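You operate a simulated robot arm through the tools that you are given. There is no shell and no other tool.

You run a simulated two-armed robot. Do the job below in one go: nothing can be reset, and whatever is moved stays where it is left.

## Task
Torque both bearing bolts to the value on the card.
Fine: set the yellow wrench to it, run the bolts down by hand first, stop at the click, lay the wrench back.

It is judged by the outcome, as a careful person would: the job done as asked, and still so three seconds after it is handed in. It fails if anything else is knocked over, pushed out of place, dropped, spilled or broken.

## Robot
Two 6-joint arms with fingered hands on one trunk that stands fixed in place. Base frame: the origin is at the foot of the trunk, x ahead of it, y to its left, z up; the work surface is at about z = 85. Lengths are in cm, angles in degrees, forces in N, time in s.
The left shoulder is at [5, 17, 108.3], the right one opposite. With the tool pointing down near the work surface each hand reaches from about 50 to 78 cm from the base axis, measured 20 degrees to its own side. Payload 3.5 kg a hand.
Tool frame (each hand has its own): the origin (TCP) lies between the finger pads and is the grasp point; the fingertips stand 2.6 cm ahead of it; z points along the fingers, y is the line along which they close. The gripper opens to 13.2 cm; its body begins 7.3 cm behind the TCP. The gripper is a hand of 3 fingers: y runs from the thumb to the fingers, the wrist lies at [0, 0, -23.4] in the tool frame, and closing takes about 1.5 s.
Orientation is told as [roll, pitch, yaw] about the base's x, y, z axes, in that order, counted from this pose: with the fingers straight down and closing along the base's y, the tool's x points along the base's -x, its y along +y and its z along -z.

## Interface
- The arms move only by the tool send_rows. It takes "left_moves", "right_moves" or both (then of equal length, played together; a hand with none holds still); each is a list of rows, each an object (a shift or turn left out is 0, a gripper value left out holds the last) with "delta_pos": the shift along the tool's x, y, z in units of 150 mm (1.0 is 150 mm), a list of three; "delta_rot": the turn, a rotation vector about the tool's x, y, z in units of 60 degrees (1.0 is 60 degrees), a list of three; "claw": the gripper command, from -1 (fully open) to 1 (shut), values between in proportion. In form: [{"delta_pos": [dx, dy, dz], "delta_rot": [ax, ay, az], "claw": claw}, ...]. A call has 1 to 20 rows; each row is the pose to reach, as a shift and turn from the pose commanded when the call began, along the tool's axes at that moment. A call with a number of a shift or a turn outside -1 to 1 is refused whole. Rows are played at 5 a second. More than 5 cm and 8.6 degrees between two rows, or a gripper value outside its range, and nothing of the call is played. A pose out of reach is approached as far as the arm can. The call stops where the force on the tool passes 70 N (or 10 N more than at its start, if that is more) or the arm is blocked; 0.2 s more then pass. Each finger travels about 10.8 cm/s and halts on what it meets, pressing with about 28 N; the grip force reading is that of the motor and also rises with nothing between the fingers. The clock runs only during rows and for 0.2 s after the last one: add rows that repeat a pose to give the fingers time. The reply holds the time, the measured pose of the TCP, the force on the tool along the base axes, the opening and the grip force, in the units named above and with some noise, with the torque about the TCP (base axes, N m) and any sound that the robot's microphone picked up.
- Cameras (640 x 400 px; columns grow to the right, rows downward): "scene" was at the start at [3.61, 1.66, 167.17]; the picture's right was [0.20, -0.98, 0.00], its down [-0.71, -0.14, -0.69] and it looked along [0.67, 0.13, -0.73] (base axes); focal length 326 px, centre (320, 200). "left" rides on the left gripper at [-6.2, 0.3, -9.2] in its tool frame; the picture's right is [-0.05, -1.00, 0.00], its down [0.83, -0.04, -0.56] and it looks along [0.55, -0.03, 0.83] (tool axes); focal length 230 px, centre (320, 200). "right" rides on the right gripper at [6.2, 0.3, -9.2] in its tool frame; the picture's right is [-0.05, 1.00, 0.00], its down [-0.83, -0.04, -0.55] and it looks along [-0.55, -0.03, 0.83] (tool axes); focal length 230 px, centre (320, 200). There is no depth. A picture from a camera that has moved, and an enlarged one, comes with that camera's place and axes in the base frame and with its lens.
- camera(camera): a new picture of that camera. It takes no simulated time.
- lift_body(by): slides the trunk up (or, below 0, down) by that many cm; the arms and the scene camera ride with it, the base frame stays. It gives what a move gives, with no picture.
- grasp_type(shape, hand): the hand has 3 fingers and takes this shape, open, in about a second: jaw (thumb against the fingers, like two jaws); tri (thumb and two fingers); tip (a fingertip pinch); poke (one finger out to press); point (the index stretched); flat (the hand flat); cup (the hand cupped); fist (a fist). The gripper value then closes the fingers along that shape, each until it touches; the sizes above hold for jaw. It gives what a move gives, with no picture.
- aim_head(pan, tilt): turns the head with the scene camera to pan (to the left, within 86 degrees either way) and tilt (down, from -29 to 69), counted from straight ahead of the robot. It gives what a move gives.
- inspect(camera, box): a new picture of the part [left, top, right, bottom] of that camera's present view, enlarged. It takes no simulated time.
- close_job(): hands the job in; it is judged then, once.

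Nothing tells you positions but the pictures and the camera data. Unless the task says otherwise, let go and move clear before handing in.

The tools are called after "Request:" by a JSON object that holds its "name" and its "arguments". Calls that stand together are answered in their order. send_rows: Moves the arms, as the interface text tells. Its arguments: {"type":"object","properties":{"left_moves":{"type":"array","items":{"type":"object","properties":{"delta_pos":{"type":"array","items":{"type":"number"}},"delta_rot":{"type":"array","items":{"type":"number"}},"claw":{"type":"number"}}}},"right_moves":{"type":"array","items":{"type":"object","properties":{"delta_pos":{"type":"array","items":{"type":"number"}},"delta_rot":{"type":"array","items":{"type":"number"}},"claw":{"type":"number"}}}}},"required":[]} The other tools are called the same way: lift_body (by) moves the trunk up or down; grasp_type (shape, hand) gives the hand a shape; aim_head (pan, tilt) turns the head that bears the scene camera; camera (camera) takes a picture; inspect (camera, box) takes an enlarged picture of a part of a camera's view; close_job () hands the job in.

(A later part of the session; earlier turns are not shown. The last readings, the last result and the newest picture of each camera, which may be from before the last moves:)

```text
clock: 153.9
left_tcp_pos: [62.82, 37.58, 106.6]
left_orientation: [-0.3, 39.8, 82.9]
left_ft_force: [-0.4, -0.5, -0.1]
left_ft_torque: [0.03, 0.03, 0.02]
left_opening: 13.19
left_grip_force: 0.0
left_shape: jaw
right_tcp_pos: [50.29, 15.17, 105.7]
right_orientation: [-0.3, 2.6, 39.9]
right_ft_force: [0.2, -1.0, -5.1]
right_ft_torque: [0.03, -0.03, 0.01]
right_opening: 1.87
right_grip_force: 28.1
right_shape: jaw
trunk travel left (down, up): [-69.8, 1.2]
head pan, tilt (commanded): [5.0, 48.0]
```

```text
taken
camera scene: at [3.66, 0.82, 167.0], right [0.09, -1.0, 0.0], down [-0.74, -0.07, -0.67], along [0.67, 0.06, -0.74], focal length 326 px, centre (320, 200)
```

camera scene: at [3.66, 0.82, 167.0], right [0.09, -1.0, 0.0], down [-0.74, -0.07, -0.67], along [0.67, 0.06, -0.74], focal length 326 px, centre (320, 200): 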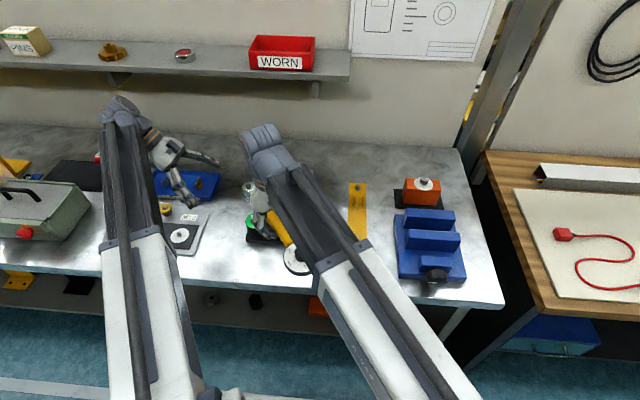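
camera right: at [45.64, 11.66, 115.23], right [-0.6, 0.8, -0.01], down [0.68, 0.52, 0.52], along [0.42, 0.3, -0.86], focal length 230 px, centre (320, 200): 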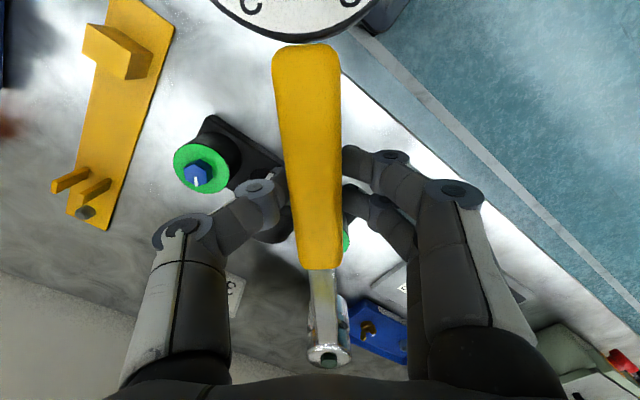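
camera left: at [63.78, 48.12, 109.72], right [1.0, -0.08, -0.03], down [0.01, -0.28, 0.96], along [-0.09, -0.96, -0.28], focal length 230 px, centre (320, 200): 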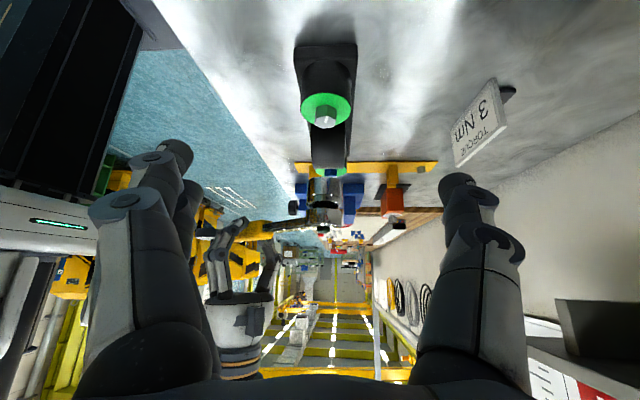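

Request:
{"name": "inspect", "arguments": {"camera": "scene", "box": [225, 175, 285, 235]}}

Request:
{"name": "inspect", "arguments": {"camera": "left", "box": [295, 85, 355, 145]}}

Request:
{"name": "inspect", "arguments": {"camera": "left", "box": [290, 165, 370, 245]}}

```text
6.67 times, centred on (255, 205) of scene
camera zoom: at [3.66, 0.82, 167.0], right [0.09, -1.0, 0.0], down [-0.74, -0.07, -0.67], along [0.67, 0.06, -0.74], focal length 2175 px, centre (753, 167)
```

zoom: 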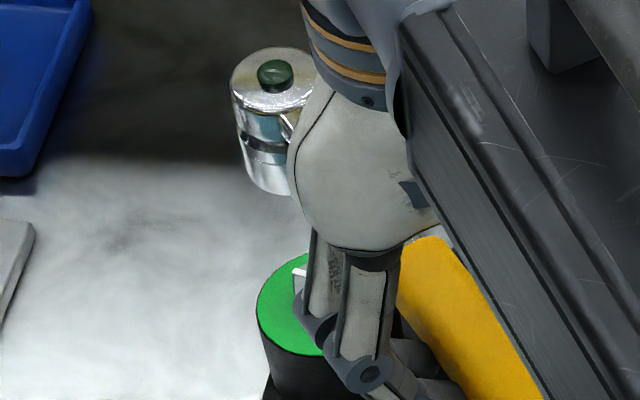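

```text
6.67 times, centred on (325, 115) of left
camera zoom: at [63.78, 48.12, 109.72], right [1.0, -0.08, -0.03], down [0.01, -0.28, 0.96], along [-0.09, -0.96, -0.28], focal length 1534 px, centre (287, 767)
```

zoom: 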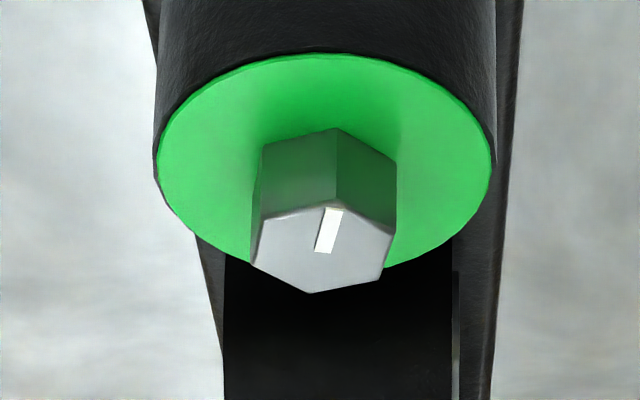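

```text
5.00 times, centred on (330, 205) of left
camera zoom: at [63.78, 48.12, 109.72], right [1.0, -0.08, -0.03], down [0.01, -0.28, 0.96], along [-0.09, -0.96, -0.28], focal length 1150 px, centre (270, 175)
```

zoom: 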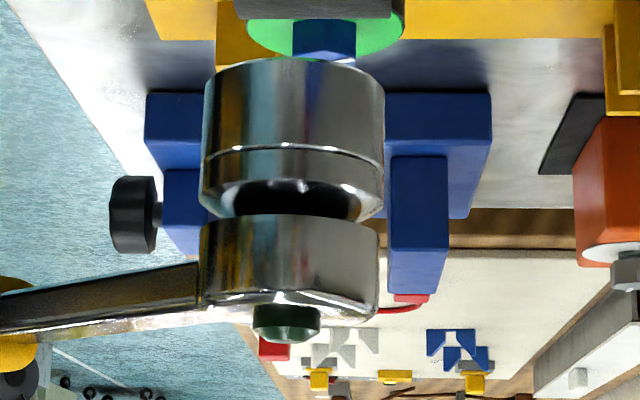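

The head is about 1.7 mm too far out along the wrench axis over the grey bolt. I'll trim that and lower to just above the hex.

Request:
{"name": "send_rows", "arguments": {"right_moves": [{"delta_pos": [0.006, 0, 0.08]}, {"delta_pos": [0.002, 0, 0.17]}, {"delta_pos": [-0.002, 0, 0.26]}, {"delta_pos": [-0.005, 0, 0.34]}, {"delta_pos": [-0.0065, 0, 0.4]}, {"delta_pos": [-0.0065, 0, 0.4]}]}}

Request:
{"name": "inspect", "arguments": {"camera": "left", "box": [295, 95, 355, 155]}}

Request:
{"name": "inspect", "arguments": {"camera": "scene", "box": [225, 185, 285, 245]}}

Request:
{"name": "inspect", "arguments": {"camera": "right", "box": [240, 220, 420, 400]}}

```text
clock: 155.3
left_tcp_pos: [62.71, 37.55, 106.59]
left_orientation: [-0.3, 39.9, 82.8]
left_ft_force: [-0.4, -0.5, -0.1]
left_ft_torque: [0.0, 0.01, 0.02]
left_opening: 13.17
left_grip_force: 0.0
left_shape: jaw
right_tcp_pos: [50.03, 14.97, 99.64]
right_orientation: [-0.3, 2.6, 39.7]
right_ft_force: [-0.3, -0.6, -3.7]
right_ft_torque: [0.02, -0.04, -0.01]
right_opening: 1.89
right_grip_force: 28.4
right_shape: jaw
trunk travel left (down, up): [-69.8, 1.2]
head pan, tilt (commanded): [5.0, 48.0]
```

```text
6.67 times, centred on (325, 125) of left
camera zoom: at [63.77, 48.11, 109.74], right [1.0, -0.08, -0.03], down [0.0, -0.28, 0.96], along [-0.09, -0.96, -0.28], focal length 1534 px, centre (287, 700)
```

zoom: 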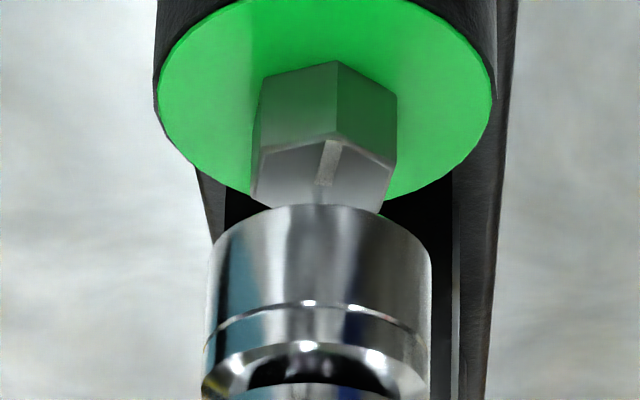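

```text
6.67 times, centred on (255, 215) of scene
camera zoom: at [3.65, 0.81, 167.0], right [0.09, -1.0, 0.0], down [-0.74, -0.07, -0.67], along [0.67, 0.06, -0.74], focal length 2175 px, centre (753, 100)
```

zoom: 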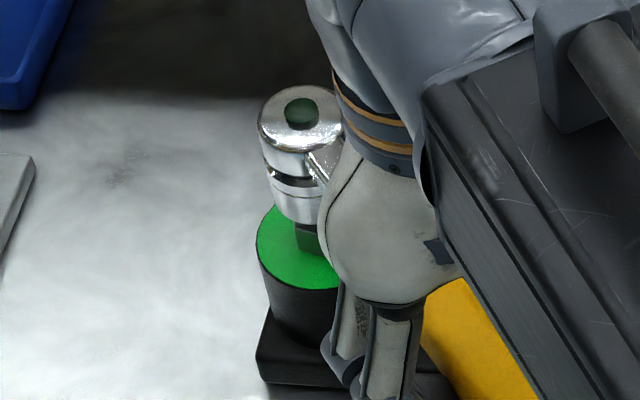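

```text
2.22 times, centred on (330, 310) of right
camera zoom: at [45.45, 11.55, 109.17], right [-0.6, 0.8, -0.01], down [0.68, 0.51, 0.52], along [0.42, 0.3, -0.86], focal length 511 px, centre (298, -44)
```

zoom: 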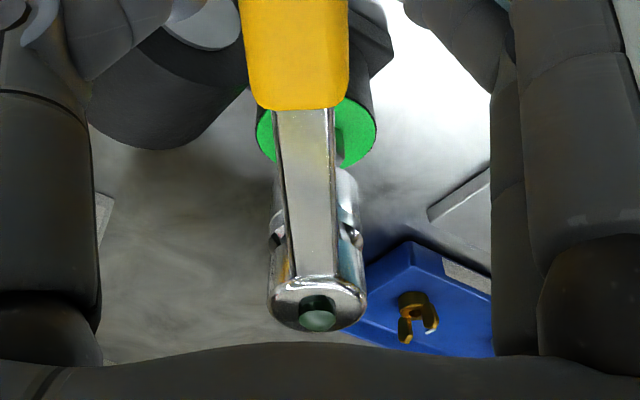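

Both views show it aligned within about a millimetre. Lowering onto the grey hex.

Request:
{"name": "send_rows", "arguments": {"right_moves": [{"delta_pos": [-0.001, 0.003, 0.03]}, {"delta_pos": [-0.003, 0.003, 0.06]}, {"delta_pos": [-0.0045, 0.003, 0.095]}, {"delta_pos": [-0.0045, 0.003, 0.095]}]}}

Request:
{"name": "inspect", "arguments": {"camera": "left", "box": [295, 95, 355, 155]}}

Request:
{"name": "inspect", "arguments": {"camera": "scene", "box": [225, 185, 285, 245]}}

```text
clock: 156.3
left_tcp_pos: [62.66, 37.61, 106.64]
left_orientation: [-0.5, 39.9, 82.8]
left_ft_force: [0.1, 0.2, -0.6]
left_ft_torque: [0.03, 0.03, 0.0]
left_opening: 13.18
left_grip_force: 0.0
left_shape: jaw
right_tcp_pos: [50.21, 14.9, 98.28]
right_orientation: [-0.4, 2.6, 39.7]
right_ft_force: [0.5, 0.5, -5.0]
right_ft_torque: [0.01, -0.03, 0.0]
right_opening: 1.87
right_grip_force: 27.9
right_shape: jaw
trunk travel left (down, up): [-69.8, 1.2]
head pan, tilt (commanded): [5.0, 48.0]
```

```text
6.67 times, centred on (325, 125) of left
camera zoom: at [63.77, 48.11, 109.74], right [1.0, -0.08, -0.03], down [0.0, -0.28, 0.96], along [-0.09, -0.96, -0.28], focal length 1534 px, centre (287, 700)
```

zoom: 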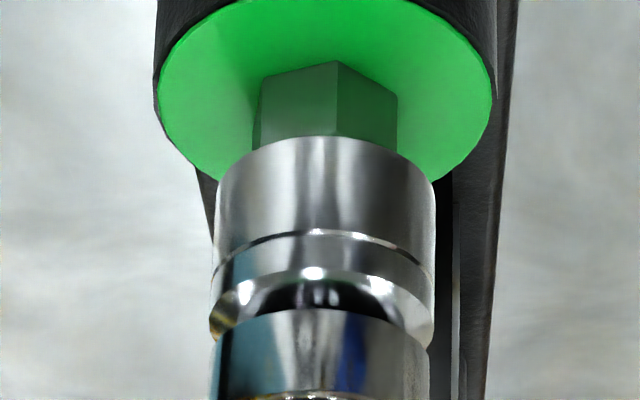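

```text
6.67 times, centred on (255, 215) of scene
camera zoom: at [3.65, 0.81, 167.0], right [0.09, -1.0, 0.0], down [-0.74, -0.07, -0.67], along [0.67, 0.06, -0.74], focal length 2175 px, centre (753, 100)
```

zoom: 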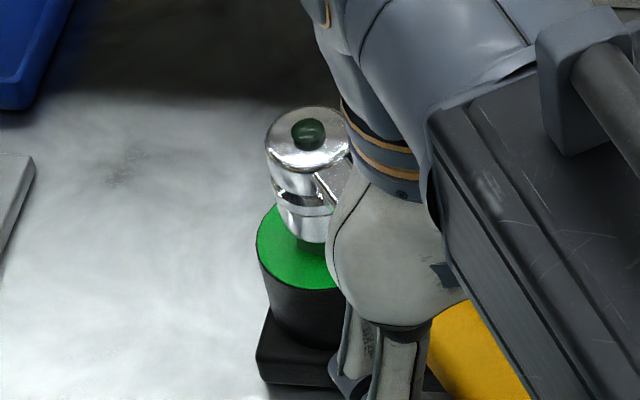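

Request:
{"name": "send_rows", "arguments": {"right_moves": [{"delta_pos": [-0.001, 0, 0.02]}, {"delta_pos": [-0.002, 0, 0.04]}, {"delta_pos": [-0.002, 0, 0.055]}]}}

Request:
{"name": "inspect", "arguments": {"camera": "left", "box": [295, 95, 355, 155]}}

```text
clock: 157.1
left_tcp_pos: [62.95, 37.61, 106.7]
left_orientation: [-0.3, 40.0, 82.8]
left_ft_force: [-0.5, 0.2, 0.4]
left_ft_torque: [0.02, 0.02, -0.01]
left_opening: 13.23
left_grip_force: 0.1
left_shape: jaw
right_tcp_pos: [50.19, 14.98, 97.37]
right_orientation: [-0.4, 2.7, 39.8]
right_ft_force: [0.1, 0.2, -5.4]
right_ft_torque: [0.06, -0.03, 0.03]
right_opening: 1.89
right_grip_force: 27.7
right_shape: jaw
trunk travel left (down, up): [-69.8, 1.2]
head pan, tilt (commanded): [5.0, 48.0]
```

```text
6.67 times, centred on (325, 125) of left
camera zoom: at [63.77, 48.11, 109.73], right [1.0, -0.08, -0.03], down [0.0, -0.28, 0.96], along [-0.09, -0.96, -0.28], focal length 1534 px, centre (287, 700)
```

zoom: 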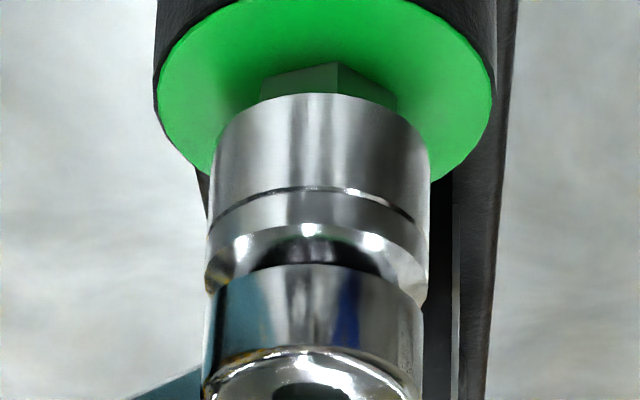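

Request:
{"name": "send_rows", "arguments": {"right_moves": [{"delta_pos": [0, 0, 0.008]}, {"delta_pos": [0, 0, 0.012]}]}}

```text
clock: 157.7
left_tcp_pos: [62.79, 37.62, 106.71]
left_orientation: [-0.2, 39.9, 82.8]
left_ft_force: [0.5, -0.4, -0.5]
left_ft_torque: [0.04, -0.04, 0.0]
left_opening: 13.21
left_grip_force: 0.1
left_shape: jaw
right_tcp_pos: [50.22, 14.9, 97.26]
right_orientation: [-0.3, 2.7, 39.7]
right_ft_force: [-0.2, 1.2, -4.6]
right_ft_torque: [0.05, -0.04, 0.01]
right_opening: 1.89
right_grip_force: 27.6
right_shape: jaw
trunk travel left (down, up): [-69.8, 1.2]
head pan, tilt (commanded): [5.0, 48.0]
```

The socket is down over the hex. I'll turn clockwise in small steps as before.

Request:
{"name": "send_rows", "arguments": {"right_moves": [{"delta_pos": [-0.001, 0.0442, 0], "delta_rot": [-0.0019, 0, 0.0417]}, {"delta_pos": [-0.0039, 0.0883, 0], "delta_rot": [-0.0038, 0, 0.0833]}, {"delta_pos": [-0.0087, 0.1323, 0], "delta_rot": [-0.0057, 0, 0.125]}, {"delta_pos": [-0.0154, 0.176, 0], "delta_rot": [-0.0076, 0, 0.1667]}]}}

Request:
{"name": "inspect", "arguments": {"camera": "left", "box": [295, 95, 355, 155]}}

```text
clock: 158.7
left_tcp_pos: [62.85, 37.6, 106.75]
left_orientation: [-0.3, 39.9, 82.7]
left_ft_force: [-0.3, 0.3, -0.3]
left_ft_torque: [-0.02, -0.02, 0.0]
left_opening: 13.18
left_grip_force: 0.1
left_shape: jaw
right_tcp_pos: [48.62, 17.07, 97.38]
right_orientation: [-0.3, 2.5, 29.6]
right_ft_force: [8.4, -0.3, 19.2]
right_ft_torque: [-0.14, -0.19, 0.16]
right_opening: 1.98
right_grip_force: 28.1
right_shape: jaw
trunk travel left (down, up): [-69.8, 1.2]
head pan, tilt (commanded): [5.0, 48.0]
```

```text
6.67 times, centred on (325, 125) of left
camera zoom: at [63.75, 48.06, 109.81], right [1.0, -0.08, -0.03], down [0.0, -0.28, 0.96], along [-0.09, -0.95, -0.28], focal length 1534 px, centre (287, 700)
```

zoom: 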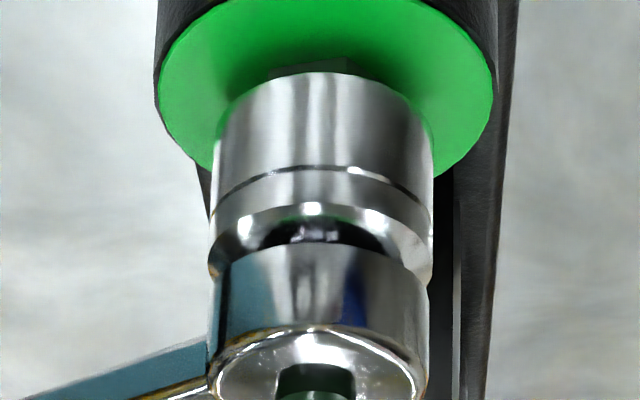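

Request:
{"name": "send_rows", "arguments": {"right_moves": [{"delta_pos": [-0.009, 0, -0.008]}, {"delta_pos": [-0.011, 0.0442, -0.011], "delta_rot": [-0.0019, 0, 0.0417]}, {"delta_pos": [-0.0145, 0.0883, -0.011], "delta_rot": [-0.0038, 0, 0.0833]}]}}

```text
clock: 159.5
left_tcp_pos: [62.86, 37.57, 106.67]
left_orientation: [-0.3, 39.7, 82.8]
left_ft_force: [-0.1, 0.7, 0.4]
left_ft_torque: [0.02, 0.02, -0.03]
left_opening: 13.19
left_grip_force: 0.0
left_shape: jaw
right_tcp_pos: [48.25, 18.16, 97.42]
right_orientation: [-0.2, 2.7, 24.6]
right_ft_force: [1.3, -6.8, 11.1]
right_ft_torque: [-0.17, -0.06, 0.18]
right_opening: 1.98
right_grip_force: 27.8
right_shape: jaw
trunk travel left (down, up): [-69.8, 1.2]
head pan, tilt (commanded): [5.0, 48.0]
```

Request:
{"name": "send_rows", "arguments": {"right_moves": [{"delta_pos": [-0.001, 0.0442, -0.005], "delta_rot": [-0.0019, 0, 0.0417]}, {"delta_pos": [-0.0039, 0.0883, -0.005], "delta_rot": [-0.0038, 0, 0.0833]}, {"delta_pos": [-0.0087, 0.1323, -0.005], "delta_rot": [-0.0057, 0, 0.125]}]}}

Request:
{"name": "camera", "arguments": {"camera": "left"}}

Request:
{"name": "camera", "arguments": {"camera": "scene"}}

```text
clock: 160.3
left_tcp_pos: [62.85, 37.54, 106.73]
left_orientation: [-0.3, 39.8, 82.8]
left_ft_force: [0.6, 0.2, 0.5]
left_ft_torque: [0.0, -0.02, 0.01]
left_opening: 13.21
left_grip_force: 0.0
left_shape: jaw
right_tcp_pos: [47.46, 20.11, 97.47]
right_orientation: [-0.3, 2.7, 17.1]
right_ft_force: [0.5, -8.5, -1.2]
right_ft_torque: [-0.2, -0.03, 0.2]
right_opening: 1.95
right_grip_force: 28.0
right_shape: jaw
trunk travel left (down, up): [-69.8, 1.2]
head pan, tilt (commanded): [5.0, 48.0]
```

```text
taken
camera left: at [63.76, 48.03, 109.76], right [1.0, -0.08, -0.03], down [0.0, -0.29, 0.96], along [-0.09, -0.95, -0.28], focal length 230 px, centre (320, 200)
```

left: 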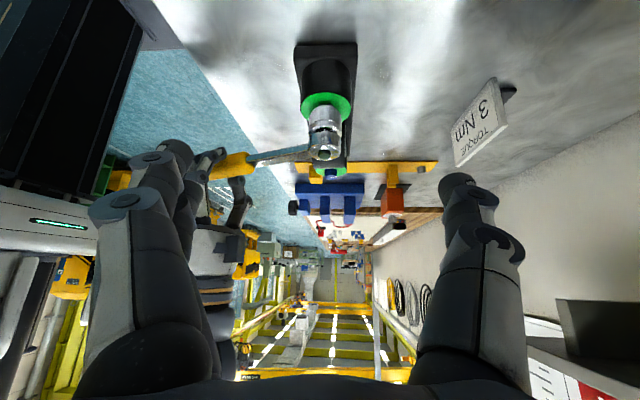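

```text
taken
camera scene: at [3.63, 0.68, 166.98], right [0.09, -1.0, 0.0], down [-0.74, -0.06, -0.67], along [0.67, 0.06, -0.74], focal length 326 px, centre (320, 200)
```

scene: 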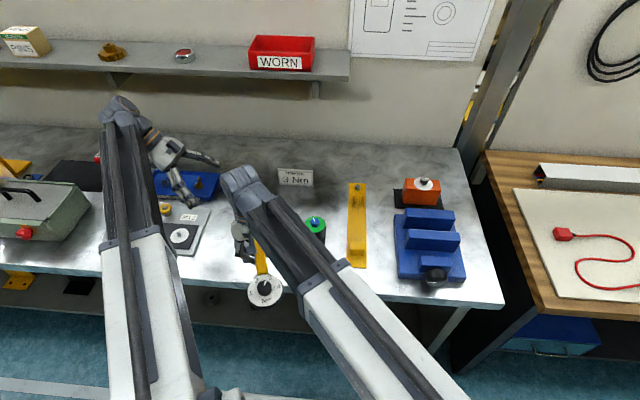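

Torque is about 1.5 N m and climbing as expected. The sweep will bring my right hand closer to the left arm, so I'll pull the left arm up and back out of the way. The right camera can watch the lamp.

Request:
{"name": "send_rows", "arguments": {"left_moves": [{"delta_pos": [0.005, 0.14, -0.084]}, {"delta_pos": [0.009, 0.28, -0.168]}, {"delta_pos": [0.014, 0.42, -0.251]}, {"delta_pos": [0.018, 0.56, -0.335]}, {"delta_pos": [0.023, 0.7, -0.419]}]}}

Request:
{"name": "send_rows", "arguments": {"left_moves": [{"delta_pos": [0.005, 0.14, -0.084]}, {"delta_pos": [0.009, 0.28, -0.168]}, {"delta_pos": [0.014, 0.42, -0.251]}, {"delta_pos": [0.018, 0.56, -0.335]}, {"delta_pos": [0.023, 0.7, -0.419]}]}}

Request:
{"name": "camera", "arguments": {"camera": "scene"}}

Request:
{"name": "camera", "arguments": {"camera": "right"}}

```text
clock: 161.5
left_tcp_pos: [55.68, 39.9, 105.29]
left_orientation: [-2.1, 38.6, 82.8]
left_ft_force: [0.3, 0.0, 0.5]
left_ft_torque: [0.04, 0.01, -0.02]
left_opening: 13.18
left_grip_force: 0.1
left_shape: jaw
left hand out of reach, approached as far as the arm can: row 1, 2, 3, 4, 5
right_tcp_pos: [47.43, 20.02, 97.57]
right_orientation: [-0.3, 2.6, 17.1]
right_ft_force: [-3.1, -9.1, -5.8]
right_ft_torque: [-0.19, 0.03, 0.11]
right_opening: 1.95
right_grip_force: 27.3
right_shape: jaw
trunk travel left (down, up): [-69.8, 1.2]
head pan, tilt (commanded): [5.0, 48.0]
```

```text
clock: 162.7
left_tcp_pos: [48.88, 41.78, 101.89]
left_orientation: [-2.0, 38.2, 82.8]
left_ft_force: [0.7, 0.3, 0.3]
left_ft_torque: [0.04, -0.02, 0.0]
left_opening: 13.22
left_grip_force: 0.1
left_shape: jaw
left hand out of reach, approached as far as the arm can: row 1, 2, 3, 4, 5
right_tcp_pos: [47.42, 20.1, 97.6]
right_orientation: [-0.3, 2.6, 17.1]
right_ft_force: [-3.8, -7.3, -5.5]
right_ft_torque: [-0.16, 0.05, 0.12]
right_opening: 1.97
right_grip_force: 28.0
right_shape: jaw
trunk travel left (down, up): [-69.8, 1.2]
head pan, tilt (commanded): [5.0, 48.0]
```

```text
taken
camera scene: at [3.58, 0.73, 166.99], right [0.09, -1.0, 0.0], down [-0.74, -0.06, -0.67], along [0.67, 0.06, -0.74], focal length 326 px, centre (320, 200)
```

scene: 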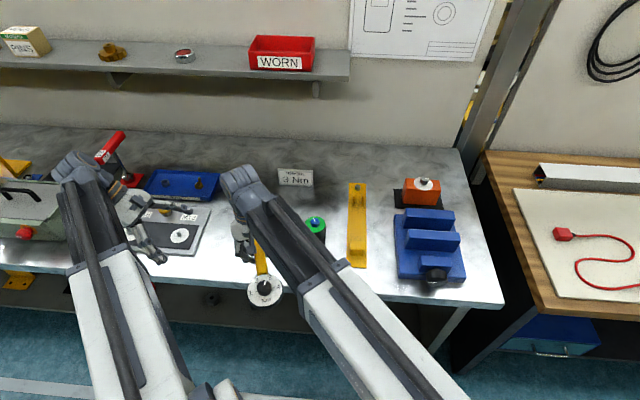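

```text
taken
camera right: at [41.86, 18.75, 107.05], right [-0.24, 0.97, -0.01], down [0.83, 0.21, 0.52], along [0.5, 0.12, -0.86], focal length 230 px, centre (320, 200)
```

right: 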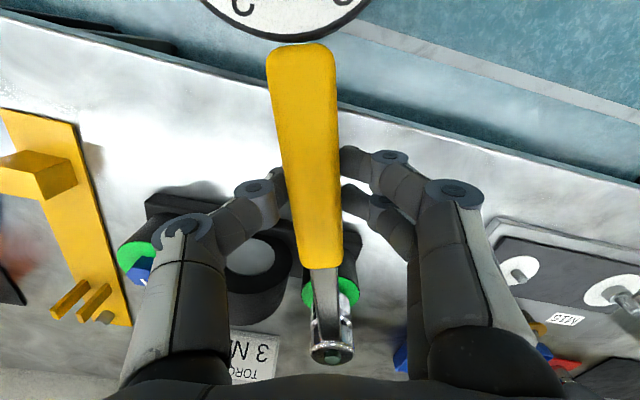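

The left hand went lower than I wanted because of its wrist limits. I'll straighten it while lifting it up and to the left so it is well clear.

Request:
{"name": "send_rows", "arguments": {"left_moves": [{"delta_pos": [-0.012, 0.04, -0.13], "delta_rot": [0, -0.08, 0]}, {"delta_pos": [-0.025, 0.08, -0.26], "delta_rot": [0, -0.17, 0]}, {"delta_pos": [-0.038, 0.12, -0.39], "delta_rot": [0, -0.26, 0]}, {"delta_pos": [-0.05, 0.16, -0.52], "delta_rot": [0, -0.35, 0]}, {"delta_pos": [-0.063, 0.2, -0.65], "delta_rot": [0, -0.45, 0]}, {"delta_pos": [-0.076, 0.24, -0.78], "delta_rot": [0, -0.54, 0]}, {"delta_pos": [-0.089, 0.28, -0.92], "delta_rot": [0, -0.637, 0]}]}}

Request:
{"name": "camera", "arguments": {"camera": "scene"}}

```text
clock: 164.3
left_tcp_pos: [46.08, 52.18, 111.82]
left_orientation: [0.0, 1.9, 82.8]
left_ft_force: [-1.0, -0.5, 0.8]
left_ft_torque: [0.05, 0.01, 0.0]
left_opening: 13.18
left_grip_force: 0.1
left_shape: jaw
left hand out of reach, approached as far as the arm can: row 1
right_tcp_pos: [47.51, 20.16, 97.55]
right_orientation: [-0.2, 2.5, 17.2]
right_ft_force: [-5.3, -6.9, -6.4]
right_ft_torque: [-0.12, 0.06, 0.07]
right_opening: 1.93
right_grip_force: 28.2
right_shape: jaw
trunk travel left (down, up): [-69.8, 1.2]
head pan, tilt (commanded): [5.0, 48.0]
```

```text
taken
camera scene: at [3.61, 0.72, 167.0], right [0.09, -1.0, 0.0], down [-0.74, -0.06, -0.67], along [0.67, 0.06, -0.74], focal length 326 px, centre (320, 200)
```

scene: 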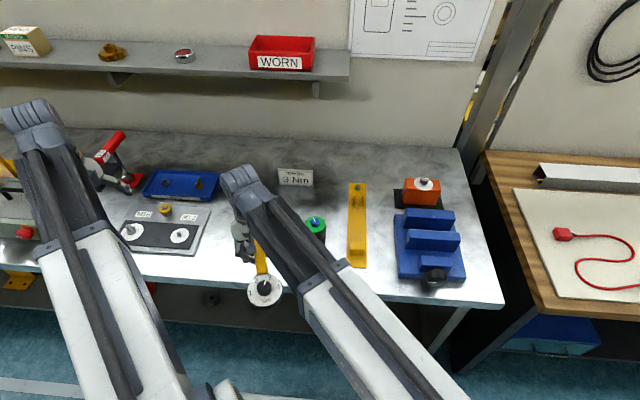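

The left arm is clear now. Continuing the clockwise stroke on the grey bolt.

Request:
{"name": "send_rows", "arguments": {"right_moves": [{"delta_pos": [0.004, 0.0442, 0.002], "delta_rot": [-0.0019, 0, 0.0417]}, {"delta_pos": [0.002, 0.0883, 0.002], "delta_rot": [-0.0038, 0, 0.0833]}, {"delta_pos": [-0.003, 0.1323, 0.002], "delta_rot": [-0.0057, 0, 0.125]}]}}

Request:
{"name": "send_rows", "arguments": {"right_moves": [{"delta_pos": [-0.001, 0.0442, 0], "delta_rot": [-0.0019, 0, 0.0417]}, {"delta_pos": [-0.0039, 0.0883, 0], "delta_rot": [-0.0038, 0, 0.0833]}, {"delta_pos": [-0.0087, 0.1323, 0], "delta_rot": [-0.0057, 0, 0.125]}]}}

Request:
{"name": "inspect", "arguments": {"camera": "right", "box": [240, 220, 420, 400]}}

```text
clock: 165.1
left_tcp_pos: [46.18, 52.12, 111.83]
left_orientation: [0.1, 1.9, 82.7]
left_ft_force: [-0.1, -0.4, 1.0]
left_ft_torque: [-0.04, -0.01, -0.02]
left_opening: 13.18
left_grip_force: 0.1
left_shape: jaw
right_tcp_pos: [47.14, 21.97, 97.49]
right_orientation: [-0.3, 2.6, 9.6]
right_ft_force: [-1.5, -12.2, -4.7]
right_ft_torque: [-0.27, 0.01, 0.18]
right_opening: 1.9
right_grip_force: 27.7
right_shape: jaw
trunk travel left (down, up): [-69.8, 1.2]
head pan, tilt (commanded): [5.0, 48.0]
```

```text
clock: 165.9
left_tcp_pos: [46.22, 52.14, 111.74]
left_orientation: [0.2, 1.8, 82.8]
left_ft_force: [0.7, 0.2, -0.9]
left_ft_torque: [-0.01, -0.01, 0.04]
left_opening: 13.21
left_grip_force: 0.1
left_shape: jaw
right_tcp_pos: [46.69, 23.93, 97.48]
right_orientation: [-0.2, 2.5, 2.1]
right_ft_force: [1.3, -13.1, -4.0]
right_ft_torque: [-0.29, -0.02, 0.22]
right_opening: 1.92
right_grip_force: 27.8
right_shape: jaw
trunk travel left (down, up): [-69.8, 1.2]
head pan, tilt (commanded): [5.0, 48.0]
```

```text
2.22 times, centred on (330, 310) of right
camera zoom: at [40.95, 24.07, 106.98], right [0.02, 1.0, -0.01], down [0.85, -0.01, 0.52], along [0.52, -0.01, -0.85], focal length 511 px, centre (298, -44)
```

zoom: 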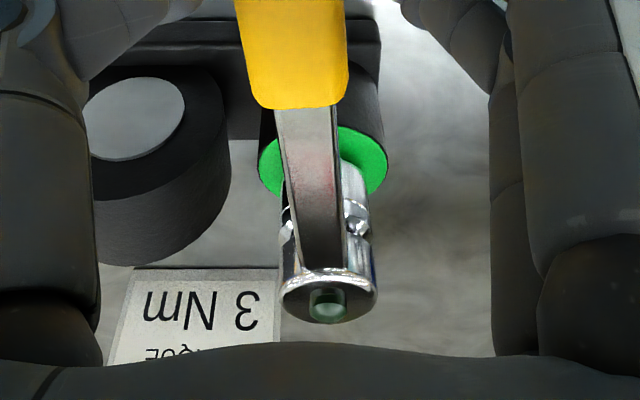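

About 2.2 N m with the lamp still dark. Continuing.

Request:
{"name": "send_rows", "arguments": {"right_moves": [{"delta_pos": [-0.001, 0.0442, 0], "delta_rot": [-0.0019, 0, 0.0417]}, {"delta_pos": [-0.0039, 0.0883, 0], "delta_rot": [-0.0038, 0, 0.0833]}, {"delta_pos": [-0.0087, 0.1323, 0], "delta_rot": [-0.0057, 0, 0.125]}]}}

Request:
{"name": "send_rows", "arguments": {"right_moves": [{"delta_pos": [-0.001, 0.0442, 0], "delta_rot": [-0.0019, 0, 0.0417]}, {"delta_pos": [-0.0039, 0.0883, 0], "delta_rot": [-0.0038, 0, 0.0833]}]}}

Request:
{"name": "inspect", "arguments": {"camera": "right", "box": [240, 220, 420, 400]}}

```text
clock: 166.7
left_tcp_pos: [46.17, 52.14, 111.8]
left_orientation: [0.2, 1.8, 82.8]
left_ft_force: [-0.5, 0.0, 0.1]
left_ft_torque: [-0.01, -0.01, -0.01]
left_opening: 13.19
left_grip_force: 0.0
left_shape: jaw
right_tcp_pos: [46.82, 25.95, 97.5]
right_orientation: [-0.2, 2.5, -5.4]
right_ft_force: [-4.5, -16.1, -6.3]
right_ft_torque: [-0.4, 0.07, 0.23]
right_opening: 1.92
right_grip_force: 28.1
right_shape: jaw
trunk travel left (down, up): [-69.8, 1.2]
head pan, tilt (commanded): [5.0, 48.0]
```

```text
clock: 167.3
left_tcp_pos: [46.16, 52.15, 111.8]
left_orientation: [0.2, 1.8, 82.7]
left_ft_force: [-0.1, -0.1, 0.3]
left_ft_torque: [-0.02, 0.03, 0.02]
left_opening: 13.2
left_grip_force: 0.0
left_shape: jaw
right_tcp_pos: [46.9, 27.21, 97.38]
right_orientation: [-0.2, 2.5, -10.4]
right_ft_force: [-5.8, -16.9, -5.0]
right_ft_torque: [-0.42, 0.1, 0.21]
right_opening: 1.91
right_grip_force: 27.8
right_shape: jaw
trunk travel left (down, up): [-69.8, 1.2]
head pan, tilt (commanded): [5.0, 48.0]
```

```text
2.22 times, centred on (330, 310) of right
camera zoom: at [41.3, 28.58, 106.96], right [0.23, 0.97, -0.01], down [0.83, -0.2, 0.52], along [0.5, -0.13, -0.85], focal length 511 px, centre (298, -44)
```

zoom: 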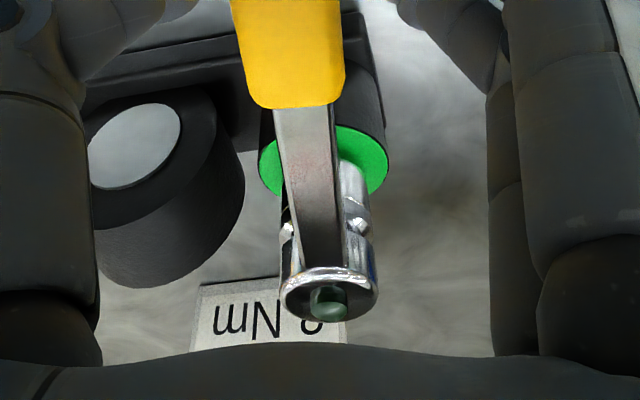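

About 2.9 N m and the lamp is still dark. Single 1° steps from here, checking the lamp each time.

Request:
{"name": "send_rows", "arguments": {"right_moves": [{"delta_pos": [-0.0002, 0.0177, 0], "delta_rot": [-0.0008, 0, 0.0167]}]}}

Request:
{"name": "inspect", "arguments": {"camera": "right", "box": [280, 310, 380, 380]}}

```text
clock: 167.7
left_tcp_pos: [46.04, 52.07, 111.76]
left_orientation: [0.1, 1.8, 82.8]
left_ft_force: [-0.3, -0.1, -0.7]
left_ft_torque: [0.0, 0.01, 0.03]
left_opening: 13.18
left_grip_force: 0.0
left_shape: jaw
right_tcp_pos: [46.99, 27.44, 97.42]
right_orientation: [-0.2, 2.5, -11.4]
right_ft_force: [-8.2, -16.7, -5.4]
right_ft_torque: [-0.4, 0.1, 0.21]
right_opening: 1.9
right_grip_force: 27.4
right_shape: jaw
trunk travel left (down, up): [-69.8, 1.2]
head pan, tilt (commanded): [5.0, 48.0]
```

```text
5.71 times, centred on (330, 345) of right
camera zoom: at [41.38, 28.95, 106.96], right [0.25, 0.97, -0.01], down [0.83, -0.21, 0.52], along [0.5, -0.13, -0.85], focal length 1315 px, centre (263, -629)
```

zoom: 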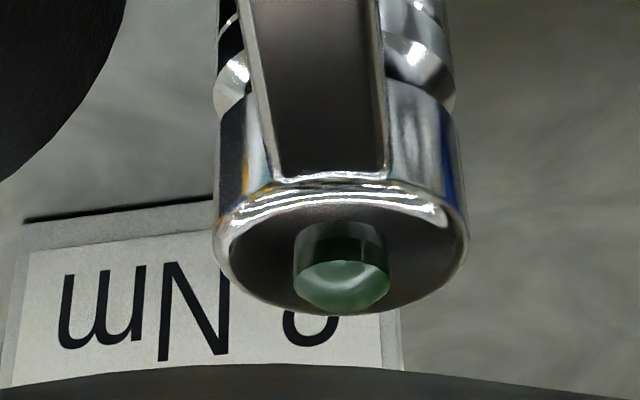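

Request:
{"name": "send_rows", "arguments": {"right_moves": [{"delta_pos": [0.003, 0.0177, 0], "delta_rot": [-0.0008, 0, 0.0167]}]}}

Request:
{"name": "inspect", "arguments": {"camera": "right", "box": [280, 310, 380, 380]}}

```text
clock: 168.1
left_tcp_pos: [46.11, 52.03, 111.89]
left_orientation: [0.1, 1.8, 82.9]
left_ft_force: [-0.8, 0.1, 0.2]
left_ft_torque: [-0.01, 0.01, -0.01]
left_opening: 13.17
left_grip_force: 0.0
left_shape: jaw
right_tcp_pos: [47.16, 27.75, 97.49]
right_orientation: [-0.2, 2.6, -12.3]
right_ft_force: [-5.9, -16.9, -6.4]
right_ft_torque: [-0.41, 0.13, 0.21]
right_opening: 1.91
right_grip_force: 28.0
right_shape: jaw
trunk travel left (down, up): [-69.8, 1.2]
head pan, tilt (commanded): [5.0, 48.0]
```

```text
5.71 times, centred on (330, 345) of right
camera zoom: at [41.44, 29.31, 106.97], right [0.27, 0.96, -0.01], down [0.82, -0.22, 0.52], along [0.5, -0.14, -0.85], focal length 1315 px, centre (263, -629)
```

zoom: 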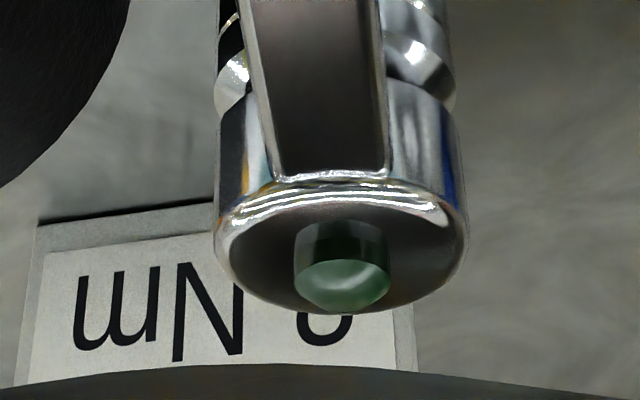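

Request:
{"name": "send_rows", "arguments": {"right_moves": [{"delta_pos": [0, 0.0177, 0], "delta_rot": [-0.0008, 0, 0.0167]}]}}

Request:
{"name": "inspect", "arguments": {"camera": "right", "box": [280, 310, 380, 380]}}

```text
clock: 168.5
left_tcp_pos: [46.08, 51.96, 111.75]
left_orientation: [0.0, 1.8, 82.8]
left_ft_force: [-0.1, 0.0, 0.0]
left_ft_torque: [-0.02, -0.01, -0.02]
left_opening: 13.19
left_grip_force: 0.0
left_shape: jaw
right_tcp_pos: [47.03, 27.85, 97.49]
right_orientation: [-0.2, 2.5, -13.3]
right_ft_force: [-7.0, -16.2, -5.4]
right_ft_torque: [-0.39, 0.09, 0.19]
right_opening: 1.95
right_grip_force: 27.9
right_shape: jaw
trunk travel left (down, up): [-69.8, 1.2]
head pan, tilt (commanded): [5.0, 48.0]
```

```text
5.71 times, centred on (330, 345) of right
camera zoom: at [41.53, 29.68, 106.96], right [0.28, 0.96, -0.01], down [0.82, -0.24, 0.52], along [0.5, -0.15, -0.85], focal length 1315 px, centre (263, -629)
```

zoom: 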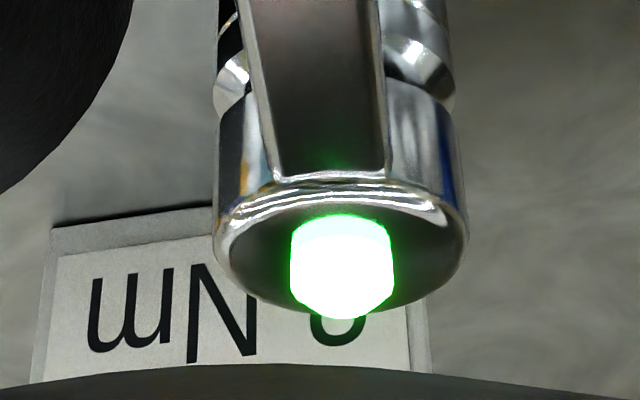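

The lamp lit exactly on this 1° step at about 3 N m, so that is the click for the grey bolt. I stop here, ease the load off and lift straight up.

Request:
{"name": "send_rows", "arguments": {"right_moves": [{"delta_pos": [0.002, -0.012, 0], "delta_rot": [0.0005, 0, -0.0113]}]}}

Request:
{"name": "send_rows", "arguments": {"right_moves": [{"delta_pos": [0.001, -0.013, 0], "delta_rot": [0.0005, 0, -0.0123]}]}}

```text
clock: 168.9
left_tcp_pos: [46.09, 52.1, 111.77]
left_orientation: [0.2, 1.7, 82.8]
left_ft_force: [-0.1, 0.8, -0.3]
left_ft_torque: [0.01, 0.0, -0.01]
left_opening: 13.19
left_grip_force: 0.1
left_shape: jaw
right_tcp_pos: [47.18, 28.01, 97.48]
right_orientation: [-0.1, 2.5, -12.6]
right_ft_force: [-4.9, -12.1, -5.9]
right_ft_torque: [-0.31, 0.15, 0.18]
right_opening: 1.89
right_grip_force: 27.1
right_shape: jaw
trunk travel left (down, up): [-69.8, 1.2]
head pan, tilt (commanded): [5.0, 48.0]
```

```text
clock: 169.3
left_tcp_pos: [46.21, 52.27, 111.74]
left_orientation: [0.1, 1.9, 82.7]
left_ft_force: [0.4, -0.8, -0.6]
left_ft_torque: [0.02, 0.0, -0.03]
left_opening: 13.21
left_grip_force: 0.0
left_shape: jaw
right_tcp_pos: [47.14, 27.85, 97.51]
right_orientation: [-0.1, 2.5, -12.0]
right_ft_force: [-2.4, -4.9, -4.9]
right_ft_torque: [-0.17, 0.06, 0.09]
right_opening: 1.86
right_grip_force: 27.9
right_shape: jaw
trunk travel left (down, up): [-69.8, 1.2]
head pan, tilt (commanded): [5.0, 48.0]
```

Request:
{"name": "send_rows", "arguments": {"right_moves": [{"delta_pos": [0.001, -0.008, 0], "delta_rot": [0, 0, -0.006]}, {"delta_pos": [0.002, -0.008, -0.03], "delta_rot": [0, 0, -0.006]}, {"delta_pos": [0.004, -0.008, -0.07], "delta_rot": [0, 0, -0.006]}, {"delta_pos": [0.007, -0.008, -0.13], "delta_rot": [0, 0, -0.006]}, {"delta_pos": [0.01, -0.008, -0.21], "delta_rot": [0, 0, -0.006]}, {"delta_pos": [0.014, -0.008, -0.3], "delta_rot": [0, 0, -0.006]}, {"delta_pos": [0.018, -0.008, -0.4], "delta_rot": [0, 0, -0.006]}, {"delta_pos": [0.022, -0.008, -0.5], "delta_rot": [0, 0, -0.006]}, {"delta_pos": [0.025, -0.008, -0.58], "delta_rot": [0, 0, -0.006]}]}}

Request:
{"name": "camera", "arguments": {"camera": "right"}}

Request:
{"name": "camera", "arguments": {"camera": "scene"}}

```text
clock: 171.3
left_tcp_pos: [46.19, 52.28, 111.79]
left_orientation: [0.1, 1.9, 82.8]
left_ft_force: [0.3, 0.1, 0.4]
left_ft_torque: [-0.04, 0.0, 0.02]
left_opening: 13.18
left_grip_force: 0.0
left_shape: jaw
right_tcp_pos: [47.08, 27.62, 106.1]
right_orientation: [-0.3, 2.5, -11.6]
right_ft_force: [-0.4, 0.3, -4.4]
right_ft_torque: [0.01, 0.0, -0.01]
right_opening: 1.82
right_grip_force: 27.8
right_shape: jaw
trunk travel left (down, up): [-69.8, 1.2]
head pan, tilt (commanded): [5.0, 48.0]
```

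```text
taken
camera right: at [41.39, 29.18, 115.63], right [0.25, 0.97, -0.01], down [0.83, -0.21, 0.52], along [0.5, -0.14, -0.85], focal length 230 px, centre (320, 200)
```

right: 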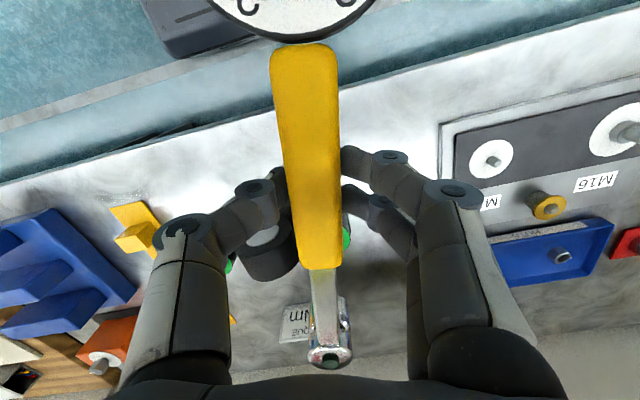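

```text
taken
camera scene: at [3.64, 0.81, 167.0], right [0.09, -1.0, 0.0], down [-0.74, -0.07, -0.67], along [0.67, 0.06, -0.74], focal length 326 px, centre (320, 200)
```

scene: 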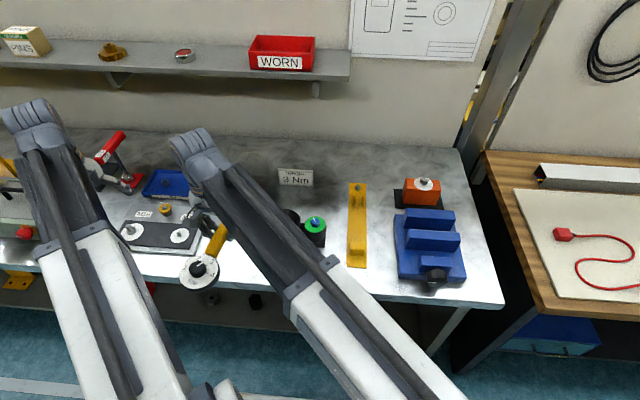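

Both bolts have clicked and the wrench is clear. Now I'll carry it back toward its stand, high enough to pass over the housing.

Request:
{"name": "send_rows", "arguments": {"right_moves": [{"delta_pos": [-0.047, -0.2285, -0.002], "delta_rot": [0.0021, 0, -0.0483]}, {"delta_pos": [-0.094, -0.457, -0.004], "delta_rot": [0.0042, 0, -0.0965]}, {"delta_pos": [-0.141, -0.6855, -0.006], "delta_rot": [0.0063, 0, -0.1448]}, {"delta_pos": [-0.188, -0.914, -0.008], "delta_rot": [0.0084, 0, -0.193]}]}}

Request:
{"name": "send_rows", "arguments": {"right_moves": [{"delta_pos": [-0.133, -0.187, -0.006]}, {"delta_pos": [-0.267, -0.373, -0.012]}, {"delta_pos": [-0.4, -0.56, -0.017]}, {"delta_pos": [-0.533, -0.747, -0.023]}, {"delta_pos": [-0.667, -0.933, -0.029]}]}}

Request:
{"name": "send_rows", "arguments": {"right_moves": [{"delta_pos": [-0.185, -0.083, -0.008]}, {"delta_pos": [-0.37, -0.167, -0.016]}, {"delta_pos": [-0.555, -0.25, -0.024]}, {"delta_pos": [-0.74, -0.333, -0.032]}]}}

Request:
{"name": "camera", "arguments": {"camera": "scene"}}

Request:
{"name": "camera", "arguments": {"camera": "right"}}

```text
clock: 172.3
left_tcp_pos: [46.18, 52.22, 111.75]
left_orientation: [0.1, 1.9, 82.8]
left_ft_force: [0.5, -0.4, 0.0]
left_ft_torque: [0.02, 0.02, 0.0]
left_opening: 13.21
left_grip_force: 0.0
left_shape: jaw
right_tcp_pos: [46.83, 13.68, 106.17]
right_orientation: [-0.3, 2.5, 0.1]
right_ft_force: [-0.1, 0.1, -4.5]
right_ft_torque: [-0.01, -0.06, 0.01]
right_opening: 1.78
right_grip_force: 27.8
right_shape: jaw
trunk travel left (down, up): [-69.8, 1.2]
head pan, tilt (commanded): [5.0, 48.0]
```

```text
clock: 173.5
left_tcp_pos: [46.13, 52.24, 111.76]
left_orientation: [0.2, 1.9, 82.8]
left_ft_force: [-0.4, 0.9, -0.2]
left_ft_torque: [-0.02, -0.04, -0.02]
left_opening: 13.18
left_grip_force: 0.1
left_shape: jaw
right_tcp_pos: [56.9, -0.03, 106.31]
right_orientation: [-0.2, 2.5, 0.0]
right_ft_force: [0.5, -0.8, -4.0]
right_ft_torque: [0.02, -0.03, 0.03]
right_opening: 1.79
right_grip_force: 27.5
right_shape: jaw
trunk travel left (down, up): [-69.8, 1.2]
head pan, tilt (commanded): [5.0, 48.0]
```

```text
clock: 174.5
left_tcp_pos: [46.15, 52.08, 111.74]
left_orientation: [0.1, 2.0, 82.8]
left_ft_force: [-0.7, -0.8, 0.3]
left_ft_torque: [-0.03, 0.05, 0.01]
left_opening: 13.16
left_grip_force: 0.0
left_shape: jaw
right_tcp_pos: [67.95, -5.27, 106.06]
right_orientation: [-0.2, 2.5, -0.1]
right_ft_force: [-0.1, -1.1, -3.9]
right_ft_torque: [-0.01, -0.06, 0.01]
right_opening: 1.81
right_grip_force: 28.2
right_shape: jaw
trunk travel left (down, up): [-69.8, 1.2]
head pan, tilt (commanded): [5.0, 48.0]
```

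```text
taken
camera scene: at [3.71, 0.77, 166.99], right [0.09, -1.0, 0.0], down [-0.74, -0.07, -0.67], along [0.67, 0.06, -0.74], focal length 326 px, centre (320, 200)
```

scene: 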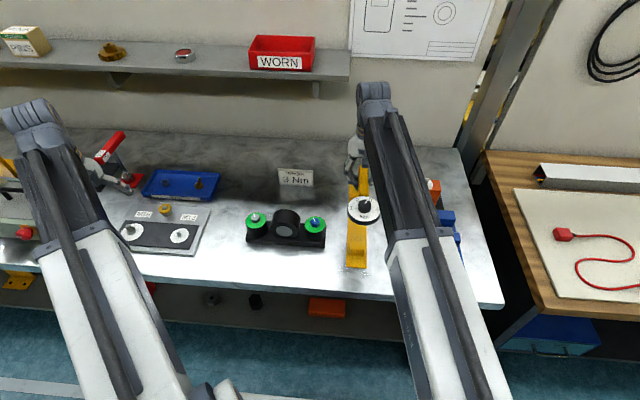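

```text
taken
camera right: at [62.25, -4.95, 115.47], right [0.05, 1.0, -0.01], down [0.85, -0.04, 0.52], along [0.52, -0.03, -0.86], focal length 230 px, centre (320, 200)
```

right: 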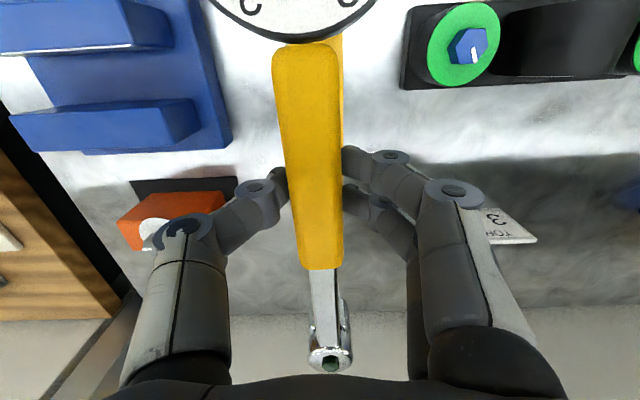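

The right arm blocks the scene camera's view of the fork. I'll bring the left hand back to its side-viewing pose so I can watch the wrench come down onto the stand.

Request:
{"name": "send_rows", "arguments": {"left_moves": [{"delta_pos": [0.105, -0.15, -0.03]}, {"delta_pos": [0.21, -0.3, -0.06]}, {"delta_pos": [0.316, -0.45, -0.09]}, {"delta_pos": [0.421, -0.602, -0.117]}]}}

Request:
{"name": "send_rows", "arguments": {"left_moves": [{"delta_pos": [0.105, -0.15, -0.03]}, {"delta_pos": [0.21, -0.3, -0.06]}, {"delta_pos": [0.316, -0.45, -0.09]}, {"delta_pos": [0.421, -0.602, -0.117]}]}}

Request:
{"name": "send_rows", "arguments": {"left_moves": [{"delta_pos": [0.03, 0, 0.08], "delta_rot": [0, 0.11, 0]}, {"delta_pos": [0.06, 0, 0.16], "delta_rot": [0, 0.22, 0]}, {"delta_pos": [0.1, 0, 0.25], "delta_rot": [0, 0.33, 0]}, {"delta_pos": [0.14, 0, 0.35], "delta_rot": [0, 0.44, 0]}, {"delta_pos": [0.18, 0, 0.45], "delta_rot": [0, 0.54, 0]}, {"delta_pos": [0.22, 0, 0.547], "delta_rot": [0, 0.635, 0]}]}}

Request:
{"name": "camera", "arguments": {"camera": "left"}}

Request:
{"name": "inspect", "arguments": {"camera": "left", "box": [270, 110, 470, 270]}}

```text
clock: 175.5
left_tcp_pos: [54.48, 44.87, 113.54]
left_orientation: [0.1, 1.9, 82.8]
left_ft_force: [-0.6, -0.4, 0.4]
left_ft_torque: [0.01, 0.01, -0.01]
left_opening: 13.18
left_grip_force: 0.0
left_shape: jaw
right_tcp_pos: [68.05, -5.25, 105.92]
right_orientation: [-0.2, 2.5, 0.0]
right_ft_force: [0.1, 0.5, -4.1]
right_ft_torque: [0.04, -0.07, 0.03]
right_opening: 1.81
right_grip_force: 27.7
right_shape: jaw
trunk travel left (down, up): [-69.8, 1.2]
head pan, tilt (commanded): [5.0, 48.0]
```

```text
clock: 176.5
left_tcp_pos: [62.56, 37.77, 115.52]
left_orientation: [0.1, 1.9, 82.7]
left_ft_force: [0.0, -0.3, 0.3]
left_ft_torque: [-0.03, 0.0, -0.01]
left_opening: 13.21
left_grip_force: 0.0
left_shape: jaw
right_tcp_pos: [68.0, -5.19, 105.94]
right_orientation: [-0.2, 2.6, 0.0]
right_ft_force: [-0.5, -0.7, -4.5]
right_ft_torque: [-0.02, -0.06, -0.03]
right_opening: 1.81
right_grip_force: 27.9
right_shape: jaw
trunk travel left (down, up): [-69.8, 1.2]
head pan, tilt (commanded): [5.0, 48.0]
```

```text
clock: 177.9
left_tcp_pos: [62.2, 34.05, 107.43]
left_orientation: [0.1, 40.2, 82.7]
left_ft_force: [0.2, 0.0, -0.7]
left_ft_torque: [-0.01, -0.02, 0.0]
left_opening: 13.17
left_grip_force: 0.1
left_shape: jaw
right_tcp_pos: [68.07, -5.24, 105.86]
right_orientation: [-0.2, 2.5, 0.1]
right_ft_force: [-0.4, 0.0, -4.2]
right_ft_torque: [0.04, -0.04, 0.01]
right_opening: 1.85
right_grip_force: 27.7
right_shape: jaw
trunk travel left (down, up): [-69.8, 1.2]
head pan, tilt (commanded): [5.0, 48.0]
```

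```text
taken
camera left: at [63.23, 44.53, 110.61], right [1.0, -0.09, -0.04], down [0.01, -0.28, 0.96], along [-0.09, -0.96, -0.28], focal length 230 px, centre (320, 200)
```

left: 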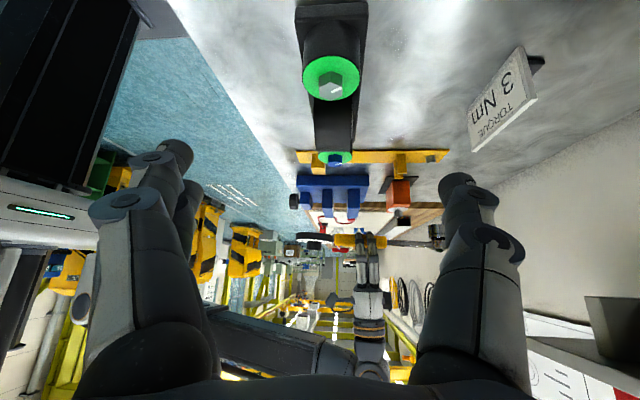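

```text
2.50 times, centred on (370, 190) of left
camera zoom: at [63.23, 44.53, 110.61], right [1.0, -0.09, -0.04], down [0.01, -0.28, 0.96], along [-0.09, -0.96, -0.28], focal length 575 px, centre (195, 225)
```

zoom: 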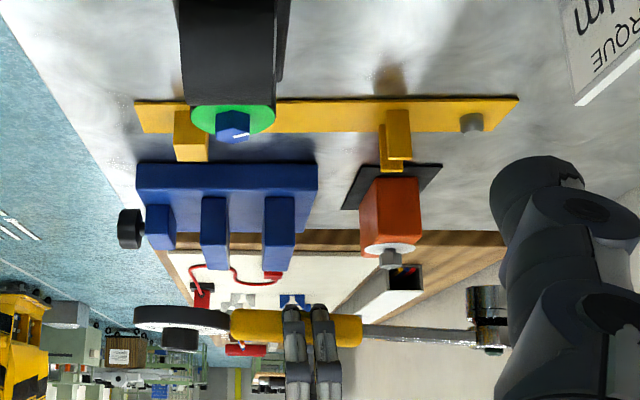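

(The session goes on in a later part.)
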